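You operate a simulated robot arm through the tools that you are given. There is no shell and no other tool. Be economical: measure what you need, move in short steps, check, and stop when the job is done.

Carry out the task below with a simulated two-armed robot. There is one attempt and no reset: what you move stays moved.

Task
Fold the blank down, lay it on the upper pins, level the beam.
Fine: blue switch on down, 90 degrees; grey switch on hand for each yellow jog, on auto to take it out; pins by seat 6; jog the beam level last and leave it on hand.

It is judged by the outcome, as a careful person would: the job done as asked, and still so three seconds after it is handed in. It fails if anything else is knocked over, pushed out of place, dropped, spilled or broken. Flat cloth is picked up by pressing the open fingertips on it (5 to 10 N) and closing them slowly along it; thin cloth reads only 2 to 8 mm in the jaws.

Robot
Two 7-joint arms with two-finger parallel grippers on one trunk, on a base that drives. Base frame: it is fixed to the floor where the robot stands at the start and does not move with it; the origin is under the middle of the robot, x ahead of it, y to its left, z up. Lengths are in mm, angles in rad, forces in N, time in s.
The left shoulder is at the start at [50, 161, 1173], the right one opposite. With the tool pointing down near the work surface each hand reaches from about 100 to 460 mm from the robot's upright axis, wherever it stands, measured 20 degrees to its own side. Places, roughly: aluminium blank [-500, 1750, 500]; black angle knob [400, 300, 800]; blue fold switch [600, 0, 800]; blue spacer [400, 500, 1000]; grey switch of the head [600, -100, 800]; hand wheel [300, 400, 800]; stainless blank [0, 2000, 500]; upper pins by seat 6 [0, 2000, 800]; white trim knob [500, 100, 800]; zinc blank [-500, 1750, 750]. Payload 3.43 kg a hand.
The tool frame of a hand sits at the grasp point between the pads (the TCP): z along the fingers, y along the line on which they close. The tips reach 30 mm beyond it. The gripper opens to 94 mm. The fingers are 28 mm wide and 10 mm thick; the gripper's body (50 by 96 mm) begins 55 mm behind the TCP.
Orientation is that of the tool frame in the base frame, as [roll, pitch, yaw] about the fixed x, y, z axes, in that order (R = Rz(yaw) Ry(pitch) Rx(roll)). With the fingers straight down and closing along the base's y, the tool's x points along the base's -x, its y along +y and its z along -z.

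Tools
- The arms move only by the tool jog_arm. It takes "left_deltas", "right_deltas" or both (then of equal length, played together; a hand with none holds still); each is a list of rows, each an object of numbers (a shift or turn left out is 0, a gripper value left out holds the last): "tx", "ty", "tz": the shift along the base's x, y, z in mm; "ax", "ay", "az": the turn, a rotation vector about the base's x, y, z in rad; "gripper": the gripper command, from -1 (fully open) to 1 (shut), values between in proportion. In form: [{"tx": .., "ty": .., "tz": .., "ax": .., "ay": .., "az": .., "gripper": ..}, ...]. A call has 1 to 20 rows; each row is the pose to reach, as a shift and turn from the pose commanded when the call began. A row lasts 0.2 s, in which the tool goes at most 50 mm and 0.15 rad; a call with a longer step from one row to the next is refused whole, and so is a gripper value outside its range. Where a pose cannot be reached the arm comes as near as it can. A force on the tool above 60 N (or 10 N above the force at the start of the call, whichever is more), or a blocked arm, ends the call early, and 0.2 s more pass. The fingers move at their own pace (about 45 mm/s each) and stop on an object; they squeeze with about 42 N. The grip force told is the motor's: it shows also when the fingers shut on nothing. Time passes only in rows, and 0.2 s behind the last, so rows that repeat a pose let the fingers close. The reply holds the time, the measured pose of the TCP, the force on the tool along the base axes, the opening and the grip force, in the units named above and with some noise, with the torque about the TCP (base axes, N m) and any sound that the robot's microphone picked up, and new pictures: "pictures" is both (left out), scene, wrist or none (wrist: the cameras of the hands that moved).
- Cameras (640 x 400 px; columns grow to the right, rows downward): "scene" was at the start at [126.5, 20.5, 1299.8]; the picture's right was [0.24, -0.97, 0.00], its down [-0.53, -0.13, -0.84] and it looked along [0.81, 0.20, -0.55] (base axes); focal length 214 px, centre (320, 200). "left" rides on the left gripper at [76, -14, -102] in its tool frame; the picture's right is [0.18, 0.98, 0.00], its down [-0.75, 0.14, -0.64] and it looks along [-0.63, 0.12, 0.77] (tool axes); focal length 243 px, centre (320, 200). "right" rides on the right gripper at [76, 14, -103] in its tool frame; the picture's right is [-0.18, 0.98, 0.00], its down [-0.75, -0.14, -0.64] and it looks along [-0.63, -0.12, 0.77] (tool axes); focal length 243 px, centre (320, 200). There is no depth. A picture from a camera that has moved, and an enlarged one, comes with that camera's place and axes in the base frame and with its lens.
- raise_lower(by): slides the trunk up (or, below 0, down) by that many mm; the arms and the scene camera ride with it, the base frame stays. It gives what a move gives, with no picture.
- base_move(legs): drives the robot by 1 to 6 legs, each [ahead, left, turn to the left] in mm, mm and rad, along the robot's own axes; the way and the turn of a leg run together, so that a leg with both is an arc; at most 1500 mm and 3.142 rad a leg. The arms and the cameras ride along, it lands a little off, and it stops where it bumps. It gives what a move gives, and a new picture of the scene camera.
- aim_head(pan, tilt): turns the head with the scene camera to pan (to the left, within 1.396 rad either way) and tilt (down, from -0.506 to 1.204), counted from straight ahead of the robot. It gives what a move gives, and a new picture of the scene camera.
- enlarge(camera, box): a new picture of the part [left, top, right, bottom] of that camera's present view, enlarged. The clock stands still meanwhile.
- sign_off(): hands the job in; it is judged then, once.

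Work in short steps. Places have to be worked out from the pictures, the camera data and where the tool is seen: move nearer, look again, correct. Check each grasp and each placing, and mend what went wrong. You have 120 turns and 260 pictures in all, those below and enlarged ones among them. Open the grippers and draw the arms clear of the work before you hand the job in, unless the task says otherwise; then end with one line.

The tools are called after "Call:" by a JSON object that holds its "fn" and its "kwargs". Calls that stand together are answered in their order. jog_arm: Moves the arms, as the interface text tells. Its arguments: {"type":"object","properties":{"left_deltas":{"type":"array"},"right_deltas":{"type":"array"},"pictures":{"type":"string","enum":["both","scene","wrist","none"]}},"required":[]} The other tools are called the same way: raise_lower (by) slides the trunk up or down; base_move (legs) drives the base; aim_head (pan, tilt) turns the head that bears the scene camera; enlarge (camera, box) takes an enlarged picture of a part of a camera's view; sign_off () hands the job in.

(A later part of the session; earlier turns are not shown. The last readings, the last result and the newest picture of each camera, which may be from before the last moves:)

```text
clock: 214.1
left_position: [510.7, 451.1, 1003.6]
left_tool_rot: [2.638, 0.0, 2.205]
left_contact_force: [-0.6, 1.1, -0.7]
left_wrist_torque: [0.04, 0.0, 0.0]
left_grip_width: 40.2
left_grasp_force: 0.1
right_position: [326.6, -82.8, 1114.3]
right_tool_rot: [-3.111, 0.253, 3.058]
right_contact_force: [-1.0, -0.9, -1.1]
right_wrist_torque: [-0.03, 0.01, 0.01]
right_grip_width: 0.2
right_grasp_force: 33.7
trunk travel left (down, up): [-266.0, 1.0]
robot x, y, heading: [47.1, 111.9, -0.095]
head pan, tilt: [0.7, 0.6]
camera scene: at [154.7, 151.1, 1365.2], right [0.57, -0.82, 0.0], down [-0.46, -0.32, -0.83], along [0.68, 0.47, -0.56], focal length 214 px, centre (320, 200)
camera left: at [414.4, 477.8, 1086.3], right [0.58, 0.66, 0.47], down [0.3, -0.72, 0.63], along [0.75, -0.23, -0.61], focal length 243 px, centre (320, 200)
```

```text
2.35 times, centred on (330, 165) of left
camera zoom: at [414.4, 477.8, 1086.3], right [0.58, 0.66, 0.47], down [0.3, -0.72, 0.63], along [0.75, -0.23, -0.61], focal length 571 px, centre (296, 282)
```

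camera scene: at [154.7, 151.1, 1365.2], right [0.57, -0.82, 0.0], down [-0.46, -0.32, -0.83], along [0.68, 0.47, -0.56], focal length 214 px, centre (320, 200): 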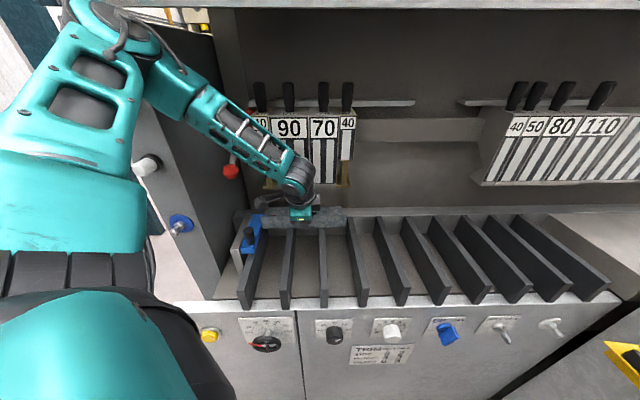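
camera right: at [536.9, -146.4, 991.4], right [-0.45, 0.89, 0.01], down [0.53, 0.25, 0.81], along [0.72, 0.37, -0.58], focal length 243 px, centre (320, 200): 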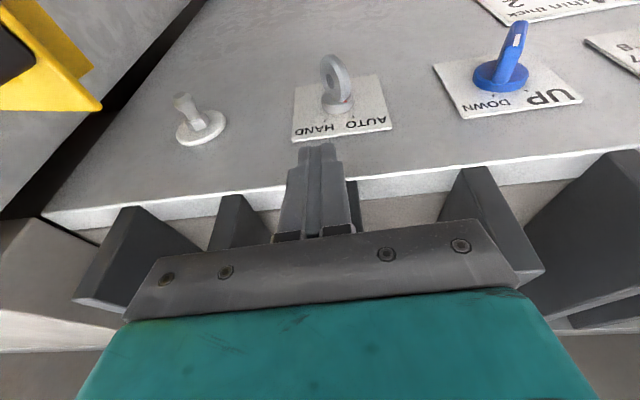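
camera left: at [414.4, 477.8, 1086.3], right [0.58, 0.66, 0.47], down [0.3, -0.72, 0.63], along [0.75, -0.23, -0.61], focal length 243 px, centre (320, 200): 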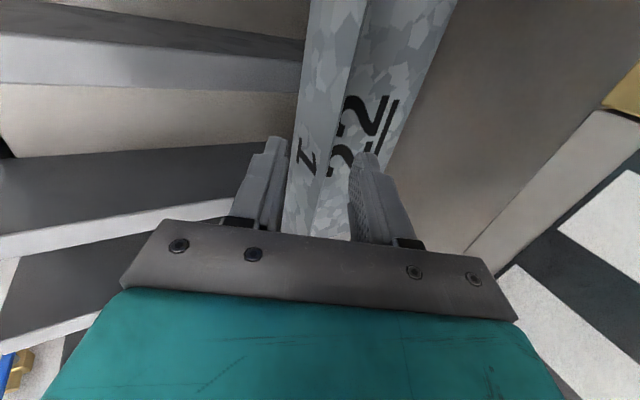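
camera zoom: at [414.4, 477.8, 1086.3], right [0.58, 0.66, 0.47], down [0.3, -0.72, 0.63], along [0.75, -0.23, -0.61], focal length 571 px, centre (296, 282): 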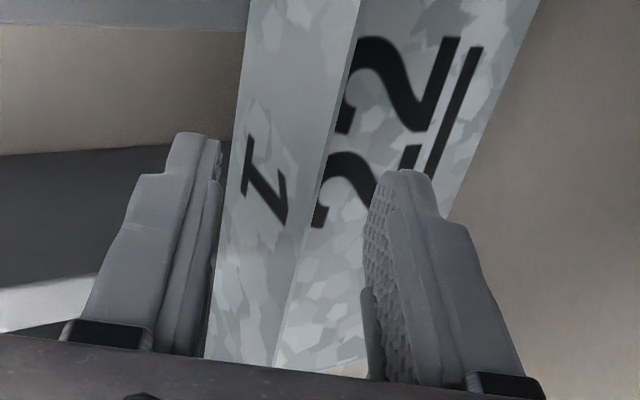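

The body leans slightly, so the left arm may be touching the column. I look there before going on.

Call:
{"fn": "aim_head", "kwargs": {"pan": 1.2, "tilt": 0.3}}

```text
clock: 215.0
left_position: [507.9, 453.3, 1004.5]
left_tool_rot: [2.642, 0.0, 2.206]
left_contact_force: [0.1, -0.9, 0.3]
left_wrist_torque: [-0.01, -0.02, -0.02]
left_grip_width: 40.0
left_grasp_force: 0.1
right_position: [326.7, -83.8, 1114.6]
right_tool_rot: [-3.113, 0.253, 3.056]
right_contact_force: [0.0, -0.8, -0.8]
right_wrist_torque: [0.01, 0.01, -0.02]
right_grip_width: 0.0
right_grasp_force: 32.6
trunk travel left (down, up): [-266.0, 1.0]
robot x, y, heading: [50.1, 108.7, -0.103]
head pan, tilt: [1.201, 0.3]
camera scene: at [123.4, 184.3, 1392.3], right [0.89, -0.45, 0.01], down [-0.13, -0.26, -0.96], along [0.44, 0.85, -0.29], focal length 214 px, centre (320, 200)
```

scene: 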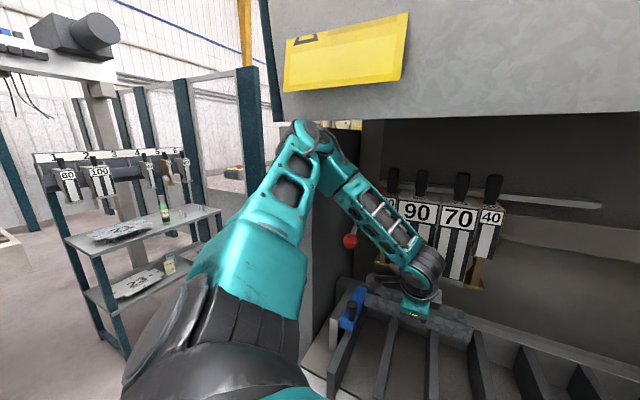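

The elbow leans against the column. I withdraw the hand, shift the base 80 mm to the right along the machine, and come back with a straighter arm.

Call:
{"fn": "jog_arm", "kwargs": {"left_deltas": [{"tx": -9, "ty": -7, "tz": 16}, {"tx": -18.5, "ty": -14, "tz": 33}, {"tx": -29, "ty": -21, "tz": 54}], "pictures": "none"}}

Call:
{"fn": "base_move", "kwargs": {"legs": [[53, -60, 0]]}}

Call:
{"fn": "jog_arm", "kwargs": {"left_deltas": [{"tx": -16, "ty": 21}, {"tx": -32, "ty": 43}, {"tx": -47, "ty": 64}], "pictures": "both"}}

```text
clock: 215.8
left_position: [485.8, 435.0, 1052.9]
left_tool_rot: [2.651, 0.0, 2.201]
left_contact_force: [0.0, 0.6, 0.0]
left_wrist_torque: [0.01, 0.01, -0.02]
left_grip_width: 40.0
left_grasp_force: 0.1
right_position: [332.5, -78.4, 1114.4]
right_tool_rot: [-3.106, 0.247, 3.059]
right_contact_force: [0.4, 0.0, -0.1]
right_wrist_torque: [-0.01, -0.01, 0.02]
right_grip_width: 0.1
right_grasp_force: 33.0
trunk travel left (down, up): [-266.0, 1.0]
robot x, y, heading: [48.9, 111.8, -0.097]
head pan, tilt: [1.201, 0.3]
```

```text
clock: 217.0
left_position: [533.3, 368.2, 1051.5]
left_tool_rot: [2.652, -0.003, 2.202]
left_contact_force: [0.4, -0.3, -0.4]
left_wrist_torque: [0.02, 0.02, 0.04]
left_grip_width: 40.0
left_grasp_force: 0.0
right_position: [380.1, -142.5, 1112.8]
right_tool_rot: [-3.108, 0.245, 3.057]
right_contact_force: [1.0, -0.3, 0.1]
right_wrist_torque: [0.04, 0.01, 0.01]
right_grip_width: 0.0
right_grasp_force: 32.9
trunk travel left (down, up): [-266.0, 1.0]
robot x, y, heading: [97.6, 43.5, -0.107]
head pan, tilt: [1.201, 0.3]
camera scene: at [180.0, 124.6, 1391.2], right [0.89, -0.45, 0.0], down [-0.13, -0.26, -0.96], along [0.43, 0.85, -0.3], focal length 214 px, centre (320, 200)
```

scene: 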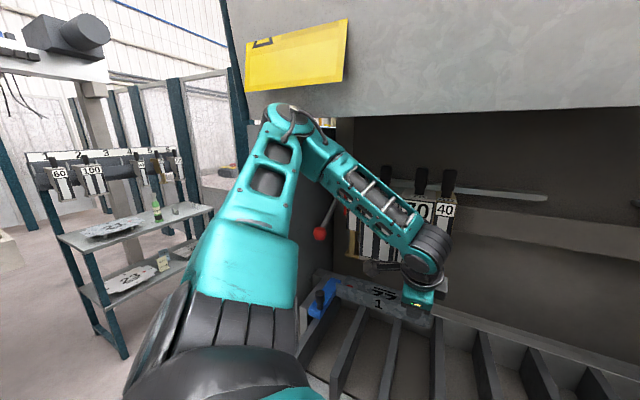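

```text
clock: 217.8
left_position: [484.9, 432.0, 1051.7]
left_tool_rot: [2.651, 0.0, 2.202]
left_contact_force: [0.2, -0.3, -0.7]
left_wrist_torque: [0.01, -0.02, 0.03]
left_grip_width: 39.9
left_grasp_force: 0.0
right_position: [378.0, -143.1, 1113.8]
right_tool_rot: [-3.105, 0.245, 3.058]
right_contact_force: [-1.0, 0.0, -0.7]
right_wrist_torque: [0.02, -0.03, 0.02]
right_grip_width: 0.0
right_grasp_force: 32.8
trunk travel left (down, up): [-266.0, 1.0]
robot x, y, heading: [97.8, 47.2, -0.101]
head pan, tilt: [1.201, 0.3]
camera scene: at [179.1, 125.3, 1391.2], right [0.89, -0.45, 0.0], down [-0.13, -0.26, -0.96], along [0.43, 0.85, -0.3], focal length 214 px, centre (320, 200)
camera left: at [391.2, 458.8, 1134.6], right [0.59, 0.66, 0.46], down [0.3, -0.71, 0.63], along [0.75, -0.23, -0.62], focal length 243 px, centre (320, 200)
```

scene: 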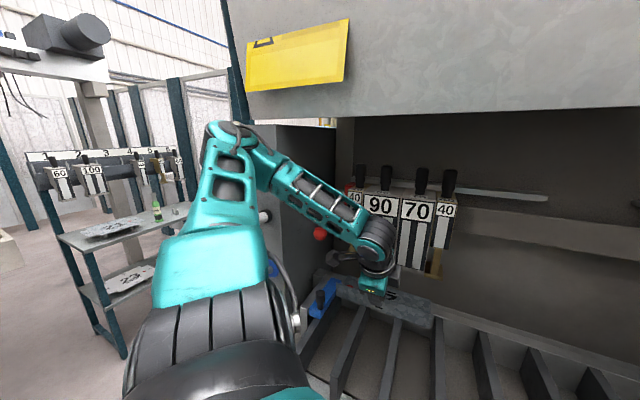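
left: 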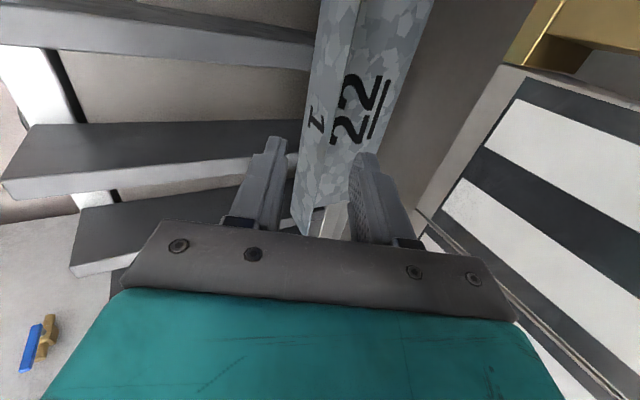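

The elbow now passes in front of the column. I descend again in small steps and check for any lean.

Call:
{"fn": "jog_arm", "kwargs": {"left_deltas": [{"tx": 10, "ty": 7.5, "tz": -14}, {"tx": 18, "ty": 13, "tz": -30}, {"tx": 26, "ty": 19, "tz": -46}, {"tx": 33, "ty": 24.4, "tz": -61}]}}

```text
clock: 218.8
left_position: [517.6, 453.2, 997.1]
left_tool_rot: [2.641, -0.007, 2.203]
left_contact_force: [0.6, 0.0, 0.1]
left_wrist_torque: [-0.04, 0.0, 0.01]
left_grip_width: 40.1
left_grasp_force: 0.1
right_position: [377.1, -151.1, 1113.4]
right_tool_rot: [-3.113, 0.248, 3.056]
right_contact_force: [-0.1, 0.2, -0.1]
right_wrist_torque: [0.03, 0.0, 0.04]
right_grip_width: 0.0
right_grasp_force: 32.8
trunk travel left (down, up): [-266.0, 1.0]
robot x, y, heading: [98.1, 47.4, -0.102]
head pan, tilt: [1.201, 0.3]
camera scene: at [175.8, 116.5, 1392.5], right [0.89, -0.45, 0.0], down [-0.13, -0.26, -0.96], along [0.43, 0.85, -0.29], focal length 214 px, centre (320, 200)
camera left: at [423.0, 477.9, 1080.5], right [0.59, 0.65, 0.47], down [0.3, -0.72, 0.63], along [0.75, -0.23, -0.62], focal length 243 px, centre (320, 200)
```

scene: 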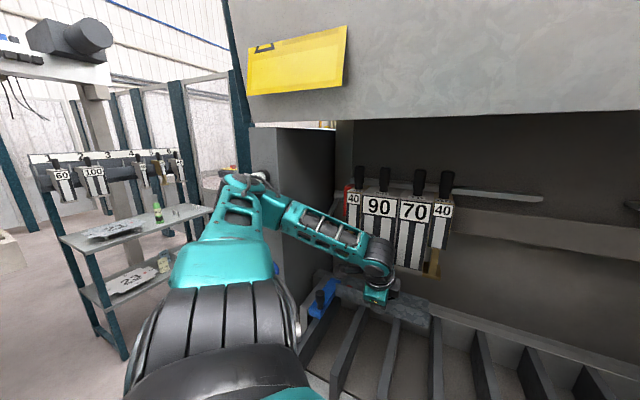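
left: 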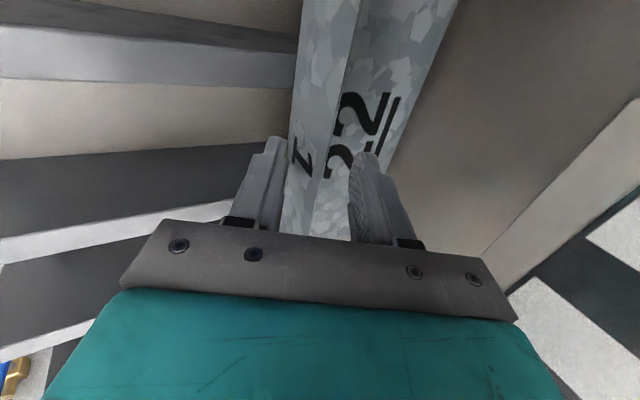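

The hand is about where I want it (685 ahead, z 997) with a slight lean only. I close on the flange now.

Call:
{"fn": "jog_arm", "kwargs": {"left_deltas": [{"gripper": 0.4}, {"gripper": 0.7}, {"gripper": 1}, {"gripper": 1}, {"gripper": 1}], "pictures": "wrist"}}

```text
clock: 220.0
left_position: [521.1, 449.1, 993.3]
left_tool_rot: [2.65, -0.01, 2.201]
left_contact_force: [-2.4, 1.7, 8.1]
left_wrist_torque: [-0.52, -0.22, -0.05]
left_grip_width: 6.8
left_grasp_force: 41.4
right_position: [380.0, -153.0, 1110.4]
right_tool_rot: [-3.116, 0.241, 3.055]
right_contact_force: [0.2, 0.8, 0.6]
right_wrist_torque: [-0.05, 0.0, -0.02]
right_grip_width: 0.0
right_grasp_force: 33.0
trunk travel left (down, up): [-266.0, 1.0]
robot x, y, heading: [99.9, 44.5, -0.101]
head pan, tilt: [1.201, 0.3]
camera left: at [426.2, 474.1, 1077.1], right [0.59, 0.66, 0.47], down [0.3, -0.72, 0.63], along [0.75, -0.23, -0.63], focal length 243 px, centre (320, 200)
```

left: 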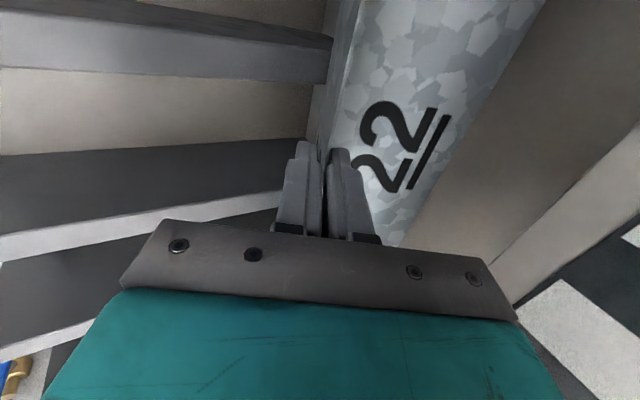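

Gripped: the body has tilted up with the pads. I lift and draw it back gently.

Call:
{"fn": "jog_arm", "kwargs": {"left_deltas": [{"tx": -3, "ty": -2, "tz": 10, "gripper": 1}, {"tx": -8, "ty": -6, "tz": 20}, {"tx": -16, "ty": -12, "tz": 30}, {"tx": -28, "ty": -21, "tz": 38}, {"tx": -40, "ty": -30, "tz": 44}]}}

```text
clock: 221.2
left_position: [479.7, 428.2, 1035.1]
left_tool_rot: [2.649, -0.001, 2.205]
left_contact_force: [0.8, -0.5, -4.5]
left_wrist_torque: [-0.14, 0.2, -0.04]
left_grip_width: 7.2
left_grasp_force: 41.3
right_position: [380.3, -144.7, 1113.6]
right_tool_rot: [-3.105, 0.245, 3.058]
right_contact_force: [0.1, -0.2, 0.0]
right_wrist_torque: [0.0, 0.0, 0.01]
right_grip_width: 0.0
right_grasp_force: 32.7
trunk travel left (down, up): [-266.0, 1.0]
robot x, y, heading: [95.3, 49.1, -0.097]
head pan, tilt: [1.201, 0.3]
camera scene: at [179.8, 124.6, 1391.3], right [0.89, -0.45, 0.0], down [-0.13, -0.26, -0.96], along [0.43, 0.85, -0.3], focal length 214 px, centre (320, 200)
camera left: at [385.5, 454.1, 1118.7], right [0.59, 0.66, 0.46], down [0.3, -0.71, 0.63], along [0.75, -0.23, -0.62], focal length 243 px, centre (320, 200)
```

scene: 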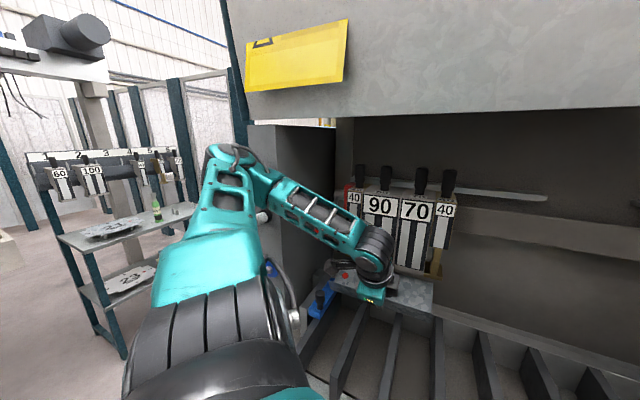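
left: 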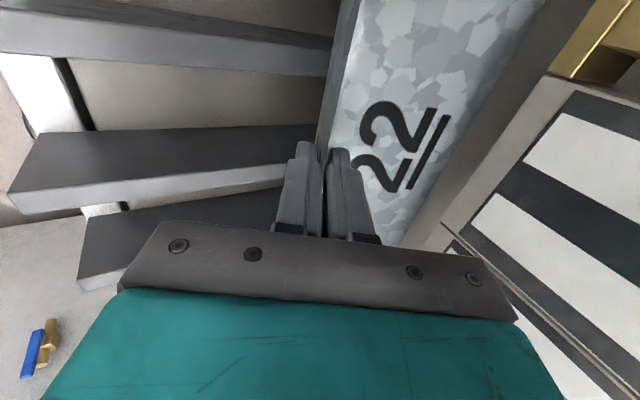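

The blank hangs securely, clear of the table. I pull it straight out toward me.

Call:
{"fn": "jog_arm", "kwargs": {"left_deltas": [{"tx": -20, "ty": -15, "gripper": 1}, {"tx": -40, "ty": -30}, {"tx": -60, "ty": -44}, {"tx": -80, "ty": -59}, {"tx": -100, "ty": -74}, {"tx": -121, "ty": -89}]}}

```text
clock: 222.6
left_position: [449.5, 361.1, 1022.2]
left_tool_rot: [2.643, -0.005, 2.205]
left_contact_force: [0.0, 0.1, -4.4]
left_wrist_torque: [-0.15, 0.18, -0.01]
left_grip_width: 7.0
left_grasp_force: 41.1
left hand out of reach, approached as far as the arm can: row 2, 3, 4, 5, 6
right_position: [374.8, -148.7, 1114.4]
right_tool_rot: [-3.111, 0.251, 3.056]
right_contact_force: [0.5, 0.5, -0.3]
right_wrist_torque: [0.0, 0.0, 0.02]
right_grip_width: 0.0
right_grasp_force: 33.2
trunk travel left (down, up): [-266.0, 1.0]
robot x, y, heading: [97.4, 47.7, -0.1]
head pan, tilt: [1.201, 0.3]
camera scene: at [173.6, 118.6, 1392.4], right [0.89, -0.45, 0.0], down [-0.13, -0.26, -0.96], along [0.43, 0.85, -0.29], focal length 214 px, centre (320, 200)
camera left: at [355.7, 386.9, 1105.0], right [0.59, 0.66, 0.47], down [0.3, -0.72, 0.63], along [0.75, -0.23, -0.62], focal length 243 px, centre (320, 200)
```

scene: 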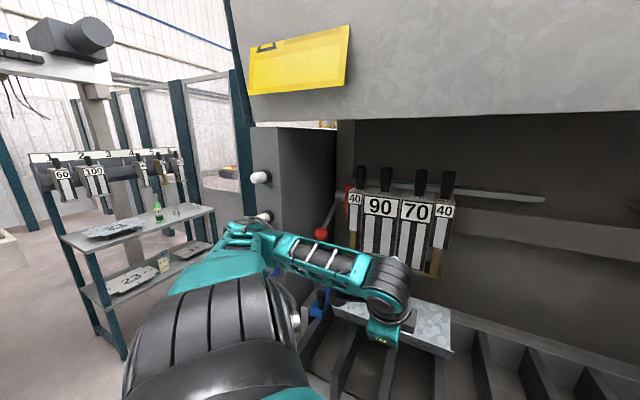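
left: 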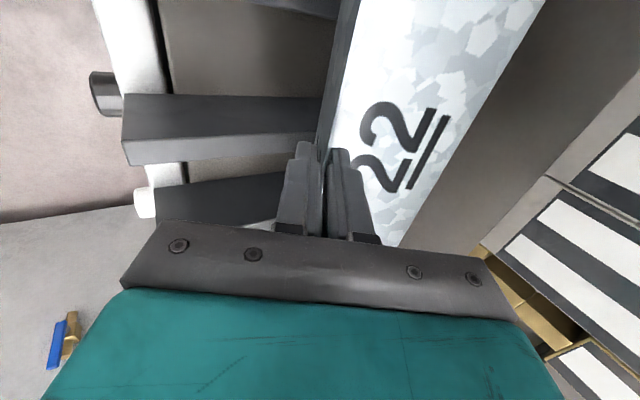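

I carry it out with the base instead, moving straight away from the machine.

Call:
{"fn": "base_move", "kwargs": {"legs": [[-149, -133, 0], [-149, -133, 0]]}}

```text
clock: 225.9
left_position: [132.2, 129.8, 1018.1]
left_tool_rot: [2.651, -0.002, 2.2]
left_contact_force: [0.0, 0.5, -3.6]
left_wrist_torque: [-0.12, 0.17, -0.02]
left_grip_width: 7.0
left_grasp_force: 41.3
right_position: [56.7, -378.7, 1113.9]
right_tool_rot: [-3.106, 0.245, 3.054]
right_contact_force: [0.1, 0.1, -0.5]
right_wrist_torque: [0.01, 0.0, 0.03]
right_grip_width: 0.2
right_grasp_force: 33.0
trunk travel left (down, up): [-266.0, 1.0]
robot x, y, heading: [-226.4, -189.6, -0.106]
head pan, tilt: [1.201, 0.3]
camera scene: at [-143.5, -109.1, 1391.2], right [0.89, -0.46, 0.0], down [-0.13, -0.26, -0.96], along [0.43, 0.85, -0.3], focal length 214 px, centre (320, 200)
```

scene: 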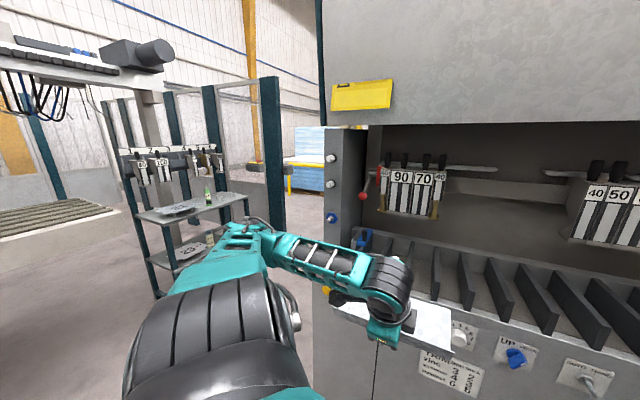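

The blank is out, held steadily. I drive around the folder's left side: back along the machine, a quarter turn, then toward the rack, keeping distance from both.

Call:
{"fn": "base_move", "kwargs": {"legs": [[-687, 754, 0], [0, 0, 1.571]]}}

Call:
{"fn": "aim_head", "kwargs": {"pan": 0.2, "tilt": 0.5}}

```text
clock: 236.7
left_position: [-1151.2, 984.8, 1017.7]
left_tool_rot: [2.653, -0.002, -2.499]
left_contact_force: [-0.6, -0.3, -4.2]
left_wrist_torque: [-0.19, -0.12, -0.05]
left_grip_width: 7.0
left_grasp_force: 41.0
right_position: [-641.9, 916.3, 1114.3]
right_tool_rot: [-3.105, 0.246, -1.645]
right_contact_force: [-0.8, -0.3, 0.1]
right_wrist_torque: [-0.03, 0.0, 0.01]
right_grip_width: 0.1
right_grasp_force: 32.7
trunk travel left (down, up): [-266.0, 1.0]
robot x, y, heading: [-825.1, 631.8, 1.485]
head pan, tilt: [1.201, 0.3]
camera scene: at [-909.8, 711.8, 1391.1], right [0.44, 0.9, 0.0], down [0.27, -0.13, -0.96], along [-0.86, 0.42, -0.3], focal length 214 px, centre (320, 200)
```

scene: 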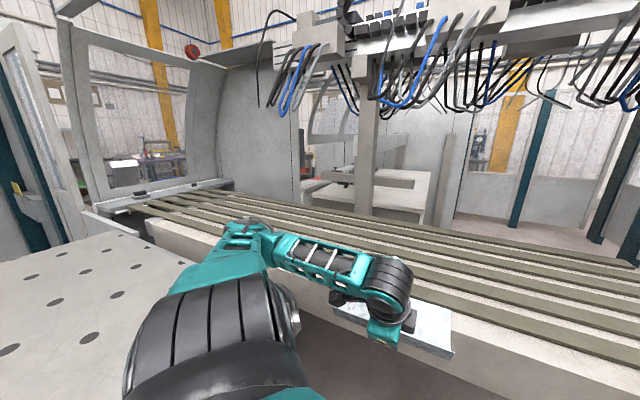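

```text
clock: 238.0
left_position: [-1152.2, 984.3, 1016.3]
left_tool_rot: [2.651, 0.0, -2.498]
left_contact_force: [0.7, 0.2, -3.8]
left_wrist_torque: [-0.14, -0.13, 0.0]
left_grip_width: 6.8
left_grasp_force: 40.9
right_position: [-642.8, 915.5, 1113.4]
right_tool_rot: [-3.106, 0.243, -1.643]
right_contact_force: [0.7, -0.1, 0.5]
right_wrist_torque: [0.02, -0.02, 0.03]
right_grip_width: 0.0
right_grasp_force: 33.1
trunk travel left (down, up): [-266.0, 1.0]
robot x, y, heading: [-825.4, 630.5, 1.481]
head pan, tilt: [0.201, 0.499]
camera scene: at [-836.3, 760.9, 1372.8], right [0.99, 0.11, 0.0], down [0.05, -0.48, -0.88], along [-0.1, 0.87, -0.48], focal length 214 px, centre (320, 200)
```

scene: 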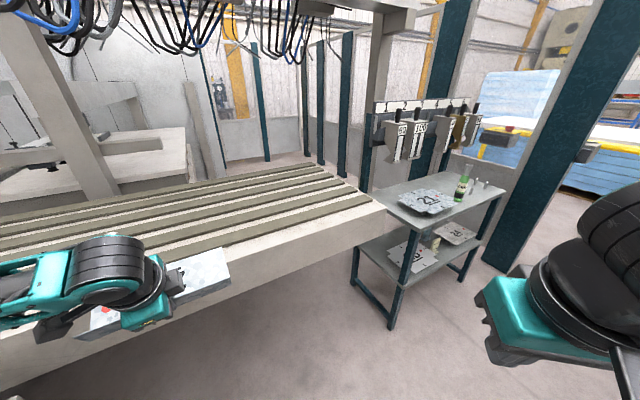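

The way along the rack's front is clear. I drive on toward the pins end.

Call:
{"fn": "base_move", "kwargs": {"legs": [[496, -562, 0], [496, -562, 0.0]]}}

Call:
{"fn": "aim_head", "kwargs": {"pan": 0.6, "tilt": 0.5}}

```text
clock: 248.5
left_position: [58.5, 1876.6, 1018.5]
left_tool_rot: [2.652, -0.002, -2.487]
left_contact_force: [-0.7, 0.0, -4.2]
left_wrist_torque: [-0.2, -0.14, 0.0]
left_grip_width: 6.9
left_grasp_force: 40.7
right_position: [569.7, 1812.6, 1114.0]
right_tool_rot: [-3.104, 0.243, -1.631]
right_contact_force: [-0.5, -0.3, 0.0]
right_wrist_torque: [0.0, -0.04, -0.03]
right_grip_width: 0.0
right_grasp_force: 32.9
trunk travel left (down, up): [-266.0, 1.0]
robot x, y, heading: [385.7, 1523.8, 1.495]
head pan, tilt: [0.201, 0.499]
camera scene: at [377.4, 1656.3, 1372.7], right [0.99, 0.12, 0.0], down [0.06, -0.48, -0.88], along [-0.11, 0.87, -0.48], focal length 214 px, centre (320, 200)
```

scene: 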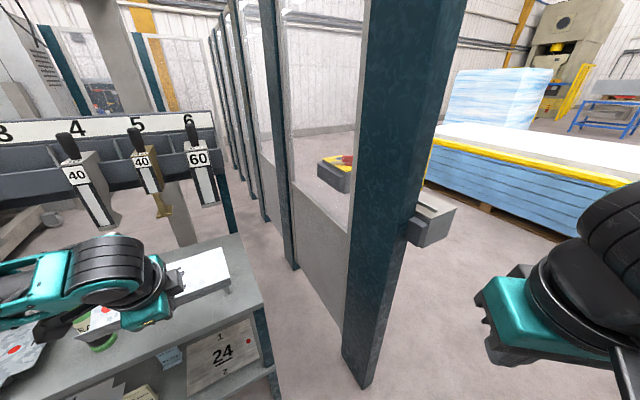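

```text
clock: 249.4
left_position: [59.8, 1876.5, 1016.9]
left_tool_rot: [2.651, -0.002, -2.486]
left_contact_force: [-0.1, 0.5, -4.3]
left_wrist_torque: [-0.15, -0.12, -0.01]
left_grip_width: 7.1
left_grasp_force: 41.4
right_position: [569.4, 1812.7, 1113.0]
right_tool_rot: [-3.104, 0.244, -1.632]
right_contact_force: [0.4, -0.4, 0.4]
right_wrist_torque: [-0.02, -0.01, -0.02]
right_grip_width: 0.0
right_grasp_force: 32.9
trunk travel left (down, up): [-266.0, 1.0]
robot x, y, heading: [385.6, 1525.7, 1.5]
head pan, tilt: [0.6, 0.499]
camera scene: at [343.1, 1644.8, 1372.7], right [0.87, 0.5, 0.0], down [0.24, -0.42, -0.88], along [-0.44, 0.76, -0.48], focal length 214 px, centre (320, 200)
```

scene: 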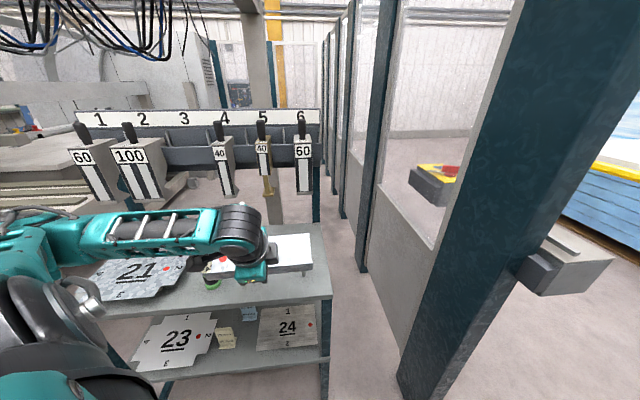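

The blank hides the pins from the head. I look through the left wrist camera.

Call:
{"fn": "enlarge", "kwargs": {"camera": "left", "box": [0, 0, 640, 400]}}

Call:
{"fn": "enlarge", "kwargs": {"camera": "scene", "box": [180, 190, 340, 300]}}

```text
1.00 times, centred on (320, 200) of left (not enlarged: the box is as wide or as high as the picture)
camera zoom: at [36.0, 1782.6, 1100.5], right [-0.67, 0.58, 0.46], down [0.71, 0.32, 0.63], along [0.22, 0.75, -0.62], focal length 243 px, centre (320, 200)
```

zoom: 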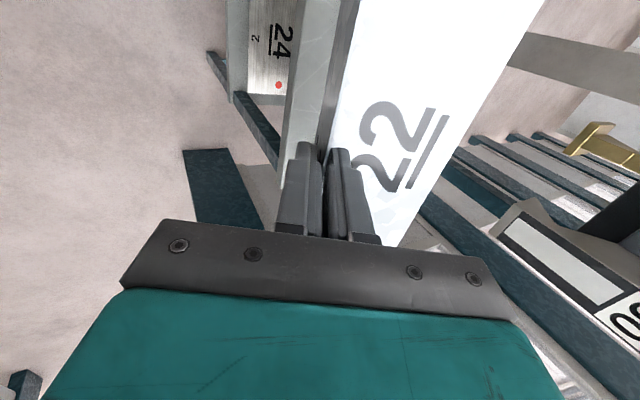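

```text
3.64 times, centred on (260, 245) of scene
camera zoom: at [343.1, 1644.8, 1372.7], right [0.87, 0.5, 0.0], down [0.24, -0.42, -0.88], along [-0.44, 0.76, -0.48], focal length 780 px, centre (538, 36)
```

zoom: 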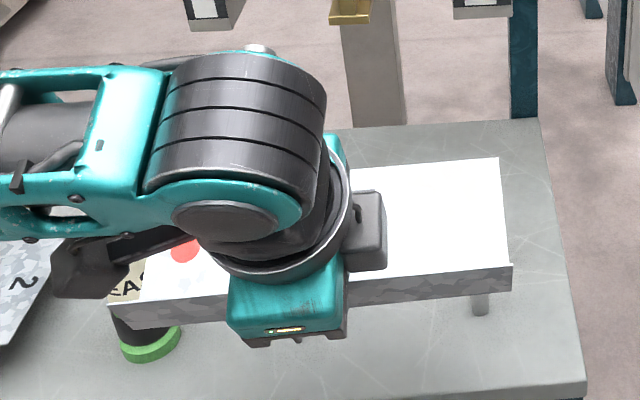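

Triangulating the pins now: shelf at z≈799, pin tops z≈841, pins 160 x 60 mm centred at [-43, 2037]; bottle about 200 mm left of that centre. The blank leans back a little, so I level it by turning the hand 0.25 rad and check.

Call:
{"fn": "jog_arm", "kwargs": {"left_deltas": [{"ax": -0.067, "ay": -0.049, "gripper": 1}, {"ax": -0.134, "ay": -0.099}, {"ax": -0.2015, "ay": -0.148}, {"ax": -0.2015, "ay": -0.148}], "pictures": "both"}}

Call:
{"fn": "enlarge", "kwargs": {"camera": "scene", "box": [180, 190, 340, 300]}}

```text
clock: 250.4
left_position: [59.4, 1875.8, 1016.7]
left_tool_rot: [2.904, -0.007, -2.489]
left_contact_force: [-0.6, -0.5, -4.1]
left_wrist_torque: [-0.16, -0.17, -0.02]
left_grip_width: 6.8
left_grasp_force: 41.3
right_position: [569.9, 1814.2, 1114.2]
right_tool_rot: [-3.104, 0.244, -1.631]
right_contact_force: [0.0, 0.9, 0.3]
right_wrist_torque: [-0.01, 0.04, 0.0]
right_grip_width: 0.0
right_grasp_force: 32.7
trunk travel left (down, up): [-266.0, 1.0]
robot x, y, heading: [384.2, 1527.1, 1.493]
head pan, tilt: [0.6, 0.499]
camera scene: at [343.0, 1644.7, 1372.8], right [0.87, 0.5, 0.0], down [0.24, -0.41, -0.88], along [-0.44, 0.76, -0.48], focal length 214 px, centre (320, 200)
camera left: at [22.5, 1800.9, 1113.4], right [-0.73, 0.65, 0.23], down [0.61, 0.45, 0.65], along [0.32, 0.62, -0.72], focal length 243 px, centre (320, 200)
```

scene: 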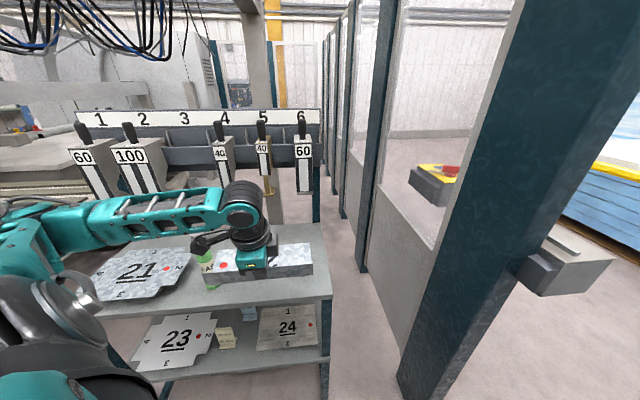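
left: 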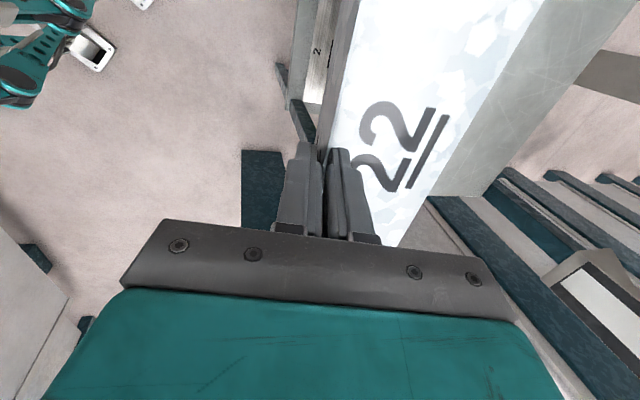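

```text
3.64 times, centred on (260, 245) of scene
camera zoom: at [343.0, 1644.7, 1372.8], right [0.87, 0.5, 0.0], down [0.24, -0.41, -0.88], along [-0.44, 0.76, -0.48], focal length 780 px, centre (538, 36)
```

zoom: 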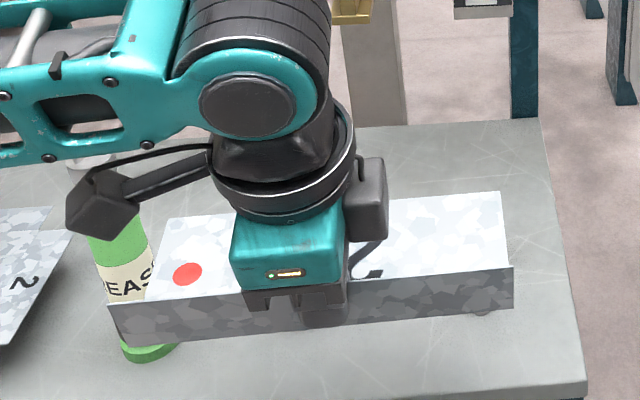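

Nearly level; the rear is still about 12 mm high. I add 0.13 rad, then drive the base so that the body comes above the pins (about +138 into the rack, +17 to the right), still high up.

Call:
{"fn": "jog_arm", "kwargs": {"left_deltas": [{"ax": -0.052, "ay": -0.038, "gripper": 1}, {"ax": -0.105, "ay": -0.077}], "pictures": "none"}}

Call:
{"fn": "base_move", "kwargs": {"legs": [[115, 77, 0]]}}

Call:
{"fn": "enlarge", "kwargs": {"camera": "scene", "box": [160, 180, 360, 320]}}

```text
clock: 251.0
left_position: [60.0, 1876.7, 1015.8]
left_tool_rot: [3.033, -0.011, -2.489]
left_contact_force: [0.3, 0.7, -3.8]
left_wrist_torque: [-0.14, -0.1, 0.01]
left_grip_width: 6.8
left_grasp_force: 41.5
right_position: [568.3, 1814.0, 1112.6]
right_tool_rot: [-3.105, 0.246, -1.633]
right_contact_force: [-0.2, 0.5, -0.3]
right_wrist_torque: [0.0, -0.03, -0.02]
right_grip_width: 0.0
right_grasp_force: 32.7
trunk travel left (down, up): [-266.0, 1.0]
robot x, y, heading: [385.8, 1526.4, 1.493]
head pan, tilt: [0.6, 0.499]
```

```text
clock: 252.3
left_position: [-8.6, 1995.1, 1016.4]
left_tool_rot: [3.033, -0.01, -2.488]
left_contact_force: [0.1, 0.0, -4.0]
left_wrist_torque: [-0.17, -0.15, 0.01]
left_grip_width: 7.1
left_grasp_force: 41.1
right_position: [502.4, 1932.9, 1115.1]
right_tool_rot: [-3.106, 0.244, -1.63]
right_contact_force: [0.4, -0.1, 0.3]
right_wrist_torque: [-0.01, -0.01, 0.04]
right_grip_width: 0.1
right_grasp_force: 32.9
trunk travel left (down, up): [-266.0, 1.0]
robot x, y, heading: [316.6, 1645.0, 1.491]
head pan, tilt: [0.6, 0.499]
camera scene: at [275.4, 1764.8, 1372.6], right [0.87, 0.5, 0.0], down [0.24, -0.42, -0.88], along [-0.44, 0.76, -0.48], focal length 214 px, centre (320, 200)
```

scene: 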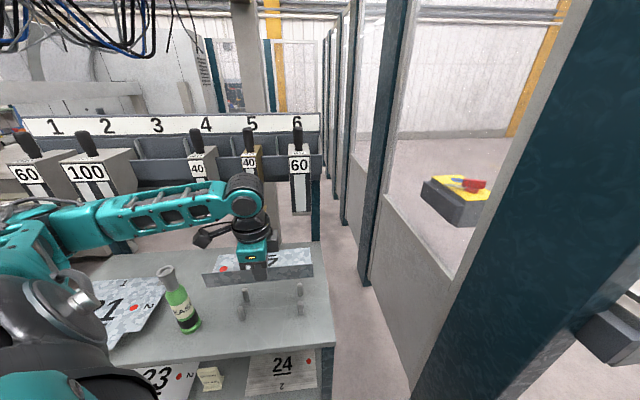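

```text
2.86 times, centred on (260, 250) of scene
camera zoom: at [275.4, 1764.8, 1372.6], right [0.87, 0.5, 0.0], down [0.24, -0.42, -0.88], along [-0.44, 0.76, -0.48], focal length 613 px, centre (491, 57)
```

zoom: 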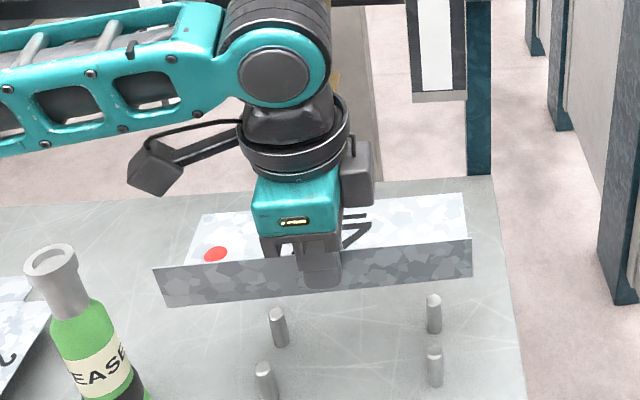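

All four pins are visible now. Measured in the same picture, the pins' centre is 14 mm deeper than the body's centre; otherwise aligned and level. I correct that and lower with the trunk most of the way.

Call:
{"fn": "jog_arm", "kwargs": {"left_deltas": [{"tx": -6.7, "ty": 12.5, "gripper": 1}, {"tx": -6.7, "ty": 12.5}], "pictures": "none"}}

Call:
{"fn": "raise_lower", "kwargs": {"by": -90}}

Call:
{"fn": "enlarge", "kwargs": {"camera": "scene", "box": [160, 200, 360, 340]}}

```text
clock: 252.9
left_position: [-14.0, 2007.8, 1016.9]
left_tool_rot: [3.033, -0.01, -2.49]
left_contact_force: [-0.5, -0.2, -4.3]
left_wrist_torque: [-0.09, -0.12, 0.03]
left_grip_width: 7.0
left_grasp_force: 41.3
right_position: [501.6, 1933.1, 1113.1]
right_tool_rot: [-3.105, 0.245, -1.631]
right_contact_force: [0.3, -0.3, -0.1]
right_wrist_torque: [-0.01, 0.03, 0.0]
right_grip_width: 0.0
right_grasp_force: 33.4
trunk travel left (down, up): [-266.0, 1.0]
robot x, y, heading: [316.3, 1643.5, 1.492]
head pan, tilt: [0.6, 0.499]
```

```text
clock: 254.2
left_position: [-14.3, 2007.3, 926.8]
left_tool_rot: [3.033, -0.009, -2.489]
left_contact_force: [-0.4, -0.7, -3.5]
left_wrist_torque: [-0.14, -0.14, 0.0]
left_grip_width: 7.0
left_grasp_force: 41.1
right_position: [502.4, 1932.3, 1023.7]
right_tool_rot: [-3.105, 0.244, -1.631]
right_contact_force: [-0.1, 0.0, -0.1]
right_wrist_torque: [0.01, -0.01, 0.01]
right_grip_width: 0.0
right_grasp_force: 33.0
trunk travel left (down, up): [-176.0, 91.0]
robot x, y, heading: [319.6, 1646.9, 1.501]
head pan, tilt: [0.6, 0.499]
```

```text
2.86 times, centred on (260, 270) of scene
camera zoom: at [275.8, 1763.9, 1282.8], right [0.87, 0.5, 0.0], down [0.24, -0.41, -0.88], along [-0.44, 0.76, -0.48], focal length 613 px, centre (491, 0)
```

zoom: 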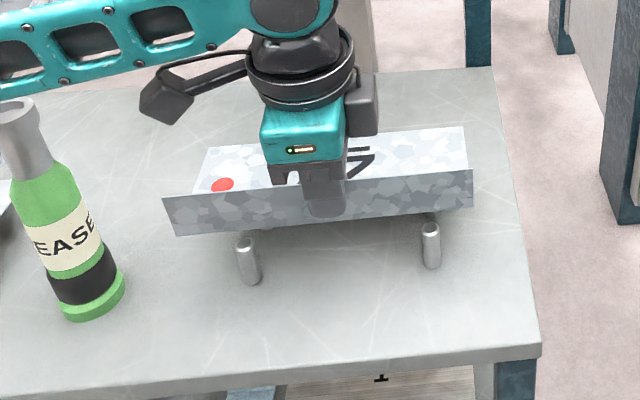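

Slight correction of 6 mm deeper, then I lower the last 43 mm with the arm, watching the force.

Call:
{"fn": "jog_arm", "kwargs": {"left_deltas": [{"tx": -3.6, "ty": 4.8, "gripper": 1}, {"tx": -3.6, "ty": 4.8, "tz": -12}, {"tx": -3.6, "ty": 4.8, "tz": -24}, {"tx": -3.6, "ty": 4.8, "tz": -34}, {"tx": -3.6, "ty": 4.8, "tz": -38}], "pictures": "scene"}}

Call:
{"fn": "enlarge", "kwargs": {"camera": "scene", "box": [160, 200, 360, 340]}}

```text
clock: 255.4
left_position: [-17.9, 2012.6, 893.7]
left_tool_rot: [3.021, -0.008, -2.489]
left_contact_force: [-1.8, -5.3, 35.5]
left_wrist_torque: [-0.72, 0.67, 0.15]
left_grip_width: 6.9
left_grasp_force: 40.9
right_position: [503.2, 1930.7, 1024.9]
right_tool_rot: [-3.107, 0.248, -1.629]
right_contact_force: [-0.1, 0.0, 0.1]
right_wrist_torque: [-0.01, 0.01, -0.05]
right_grip_width: 0.0
right_grasp_force: 33.0
trunk travel left (down, up): [-176.0, 91.0]
robot x, y, heading: [319.2, 1644.5, 1.49]
head pan, tilt: [0.6, 0.499]
camera scene: at [277.9, 1761.2, 1284.0], right [0.87, 0.5, 0.0], down [0.24, -0.41, -0.88], along [-0.44, 0.76, -0.48], focal length 214 px, centre (320, 200)
```

scene: 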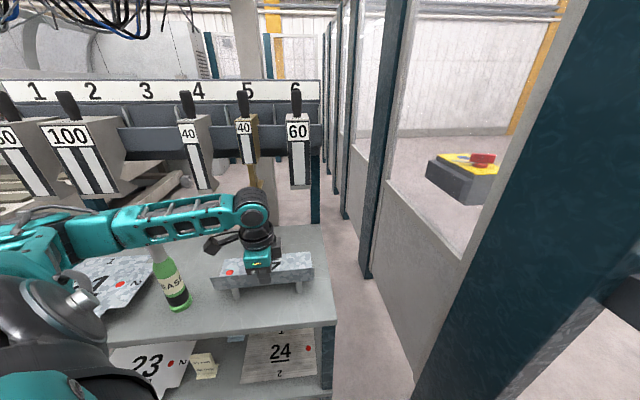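

```text
2.86 times, centred on (260, 270) of scene
camera zoom: at [277.9, 1761.2, 1284.0], right [0.87, 0.5, 0.0], down [0.24, -0.41, -0.88], along [-0.44, 0.76, -0.48], focal length 613 px, centre (491, 0)
```

zoom: 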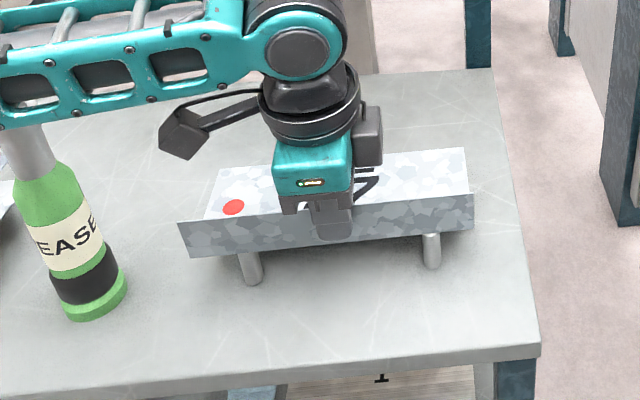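

It rests on the pins (about 38 N down), still level. I ease the pressure and open the fingers gently.

Call:
{"fn": "jog_arm", "kwargs": {"left_deltas": [{"tz": 3, "gripper": 1}, {"tz": 5, "gripper": 0.85}, {"tz": 5, "gripper": 0.7}, {"tz": 5, "gripper": 0.5}, {"tz": 5, "gripper": 0.3}], "pictures": "wrist"}}

Call:
{"fn": "enlarge", "kwargs": {"camera": "scene", "box": [160, 200, 360, 340]}}

```text
clock: 256.6
left_position: [-17.2, 2010.8, 894.5]
left_tool_rot: [3.034, -0.013, -2.488]
left_contact_force: [0.0, 0.5, -0.2]
left_wrist_torque: [-0.05, -0.01, -0.02]
left_grip_width: 32.7
left_grasp_force: 0.0
right_position: [501.9, 1933.5, 1022.8]
right_tool_rot: [-3.104, 0.245, -1.628]
right_contact_force: [0.5, 0.5, -0.3]
right_wrist_torque: [0.03, 0.05, 0.01]
right_grip_width: 0.0
right_grasp_force: 32.7
trunk travel left (down, up): [-176.0, 91.0]
robot x, y, heading: [318.6, 1645.4, 1.495]
head pan, tilt: [0.6, 0.499]
camera left: at [-62.2, 1946.9, 994.4], right [-0.74, 0.66, 0.11], down [0.56, 0.52, 0.65], along [0.37, 0.54, -0.76], focal length 243 px, centre (320, 200)
```

left: 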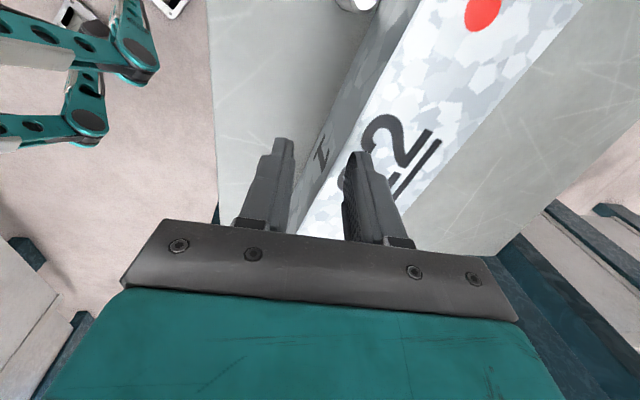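

```text
2.86 times, centred on (260, 270) of scene
camera zoom: at [276.1, 1763.7, 1282.8], right [0.87, 0.5, 0.0], down [0.24, -0.41, -0.88], along [-0.44, 0.76, -0.48], focal length 613 px, centre (491, 0)
```

zoom: 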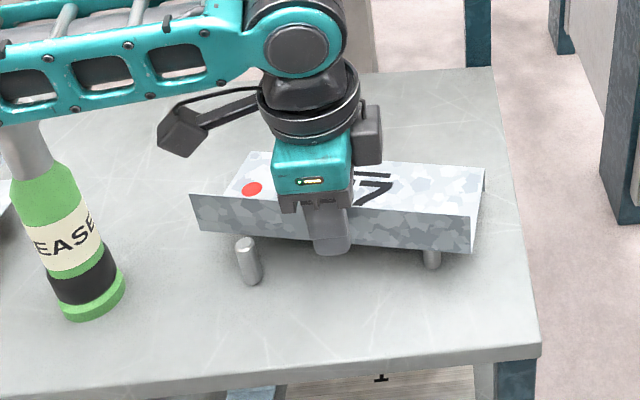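

On release the blank swung in yaw by about 0.2 rad and is no longer on the front-left pin. The fingers still straddle the flange, so I close again, which squares it, and lift to inspect.

Call:
{"fn": "jog_arm", "kwargs": {"left_deltas": [{"gripper": 0.45}, {"gripper": 0.6}, {"gripper": 0.75}, {"gripper": 0.9}, {"gripper": 1}, {"gripper": 1}, {"gripper": 1}], "pictures": "wrist"}}

Call:
{"fn": "enlarge", "kwargs": {"camera": "scene", "box": [160, 200, 360, 340]}}

```text
clock: 258.2
left_position: [-18.2, 2012.6, 895.5]
left_tool_rot: [3.028, -0.008, -2.491]
left_contact_force: [-3.8, 4.1, 11.1]
left_wrist_torque: [0.27, 0.05, -1.21]
left_grip_width: 7.0
left_grasp_force: 40.9
right_position: [502.2, 1932.9, 1024.3]
right_tool_rot: [-3.106, 0.246, -1.632]
right_contact_force: [-0.2, 0.4, -0.6]
right_wrist_torque: [-0.02, -0.01, -0.01]
right_grip_width: 0.0
right_grasp_force: 32.5
trunk travel left (down, up): [-176.0, 91.0]
robot x, y, heading: [320.7, 1648.4, 1.491]
head pan, tilt: [0.6, 0.499]
camera left: at [-62.4, 1947.5, 995.4], right [-0.74, 0.67, 0.11], down [0.56, 0.51, 0.65], along [0.37, 0.54, -0.75], focal length 243 px, centre (320, 200)
```

left: 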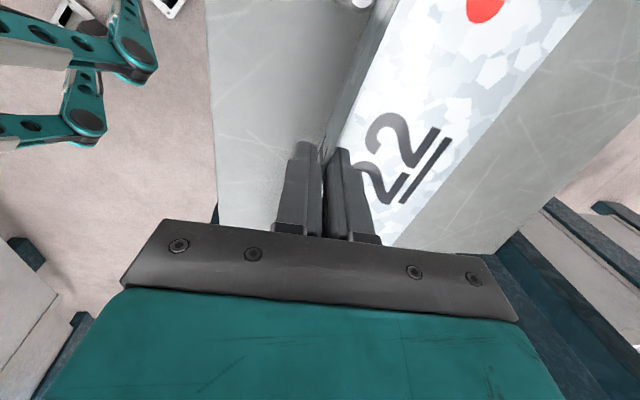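

```text
2.86 times, centred on (260, 270) of scene
camera zoom: at [276.2, 1763.6, 1282.9], right [0.87, 0.5, 0.0], down [0.24, -0.41, -0.88], along [-0.44, 0.76, -0.48], focal length 613 px, centre (491, 0)
```

zoom: 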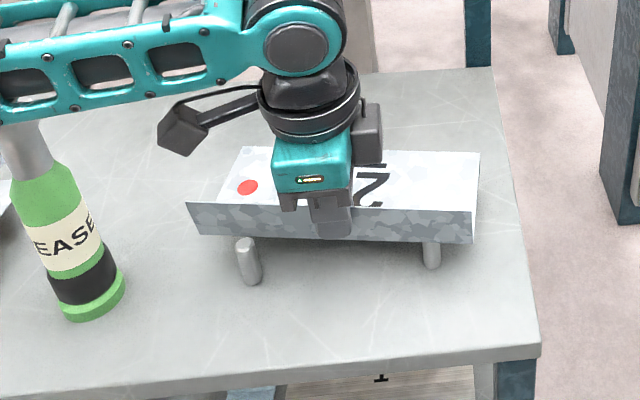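

Call:
{"fn": "jog_arm", "kwargs": {"left_deltas": [{"tz": 15, "gripper": 1}, {"tz": 30}, {"tz": 50}, {"tz": 70}], "pictures": "none"}}

Call:
{"fn": "enlarge", "kwargs": {"camera": "scene", "box": [180, 190, 340, 310]}}

```text
clock: 259.2
left_position: [-18.2, 2011.9, 965.2]
left_tool_rot: [3.034, -0.008, -2.487]
left_contact_force: [-0.9, -1.0, -4.4]
left_wrist_torque: [-0.13, -0.13, -0.03]
left_grip_width: 2.4
left_grasp_force: 37.2
right_position: [502.1, 1932.4, 1023.1]
right_tool_rot: [-3.104, 0.245, -1.629]
right_contact_force: [0.6, -1.1, -0.1]
right_wrist_torque: [-0.04, 0.0, 0.01]
right_grip_width: 0.2
right_grasp_force: 33.3
trunk travel left (down, up): [-176.0, 91.0]
robot x, y, heading: [318.8, 1646.9, 1.489]
head pan, tilt: [0.6, 0.499]
```

```text
3.33 times, centred on (260, 250) of scene
camera zoom: at [275.9, 1764.0, 1282.7], right [0.87, 0.5, 0.0], down [0.24, -0.41, -0.88], along [-0.44, 0.76, -0.48], focal length 715 px, centre (520, 33)
```

zoom: 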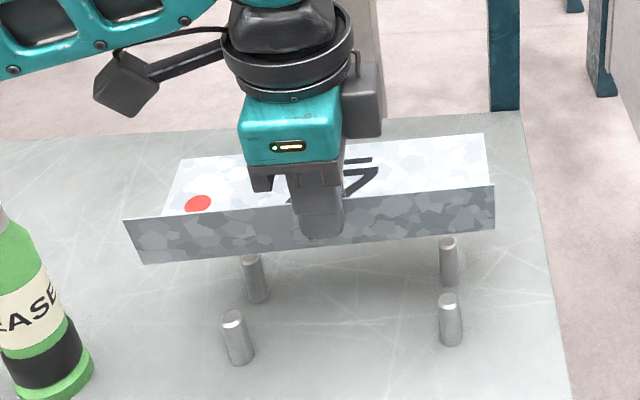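

Now the sheet lies flat in the pads (2.4 mm), so the earlier grip was skewed and sprang on release. I level the hand fully (0.108 rad) and lower again; pins' centre and body centre agree within 2 mm.

Call:
{"fn": "jog_arm", "kwargs": {"left_deltas": [{"ax": -0.044, "ay": -0.032, "tz": -5, "gripper": 1}, {"ax": -0.087, "ay": -0.064, "tz": -15}, {"ax": -0.087, "ay": -0.064, "tz": -35}, {"ax": -0.087, "ay": -0.064, "tz": -55}, {"ax": -0.087, "ay": -0.064, "tz": -60}], "pictures": "none"}}

Call:
{"fn": "enlarge", "kwargs": {"camera": "scene", "box": [180, 190, 340, 310]}}

```text
clock: 260.4
left_position: [-18.8, 2011.0, 903.4]
left_tool_rot: [3.142, -0.012, -2.488]
left_contact_force: [-0.1, 0.2, -3.6]
left_wrist_torque: [-0.15, -0.1, 0.02]
left_grip_width: 2.2
left_grasp_force: 37.3
right_position: [502.7, 1933.0, 1023.1]
right_tool_rot: [-3.107, 0.244, -1.632]
right_contact_force: [0.7, -0.4, 0.9]
right_wrist_torque: [0.01, 0.02, 0.01]
right_grip_width: 0.0
right_grasp_force: 33.5
trunk travel left (down, up): [-176.0, 91.0]
robot x, y, heading: [314.3, 1644.5, 1.493]
head pan, tilt: [0.6, 0.499]
```

```text
3.33 times, centred on (260, 250) of scene
camera zoom: at [275.8, 1764.0, 1282.7], right [0.87, 0.5, 0.0], down [0.24, -0.41, -0.88], along [-0.44, 0.76, -0.48], focal length 715 px, centre (520, 33)
```

zoom: 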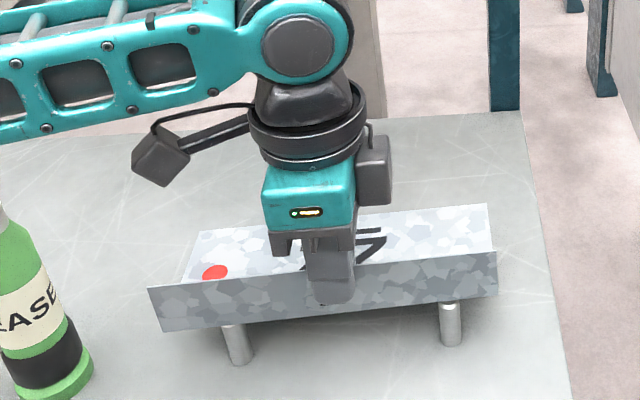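

Aligned. I lower in 3 mm calls until it just touches.

Call:
{"fn": "jog_arm", "kwargs": {"left_deltas": [{"tz": -3, "gripper": 1}, {"tz": -5}], "pictures": "none"}}

Call:
{"fn": "jog_arm", "kwargs": {"left_deltas": [{"tz": -2, "gripper": 1}, {"tz": -3}], "pictures": "none"}}

```text
clock: 261.0
left_position: [-18.0, 2012.0, 898.6]
left_tool_rot: [-3.141, -0.011, -2.488]
left_contact_force: [0.9, 0.0, -2.2]
left_wrist_torque: [-0.12, 0.0, 0.03]
left_grip_width: 1.9
left_grasp_force: 37.0
right_position: [502.2, 1933.0, 1023.3]
right_tool_rot: [-3.105, 0.245, -1.63]
right_contact_force: [0.8, -0.2, 0.2]
right_wrist_torque: [0.0, 0.01, 0.02]
right_grip_width: 0.0
right_grasp_force: 32.3
trunk travel left (down, up): [-176.0, 91.0]
robot x, y, heading: [316.9, 1643.9, 1.493]
head pan, tilt: [0.6, 0.499]
```

```text
clock: 261.6
left_position: [-17.7, 2013.0, 896.3]
left_tool_rot: [3.137, -0.012, -2.489]
left_contact_force: [4.1, 0.7, 11.4]
left_wrist_torque: [-0.77, 0.83, 0.1]
left_grip_width: 2.9
left_grasp_force: 37.5
right_position: [503.3, 1931.4, 1022.6]
right_tool_rot: [-3.106, 0.246, -1.631]
right_contact_force: [0.5, 0.7, -0.5]
right_wrist_torque: [-0.03, -0.03, -0.03]
right_grip_width: 0.2
right_grasp_force: 32.9
trunk travel left (down, up): [-176.0, 91.0]
robot x, y, heading: [317.7, 1645.0, 1.495]
head pan, tilt: [0.6, 0.499]
```

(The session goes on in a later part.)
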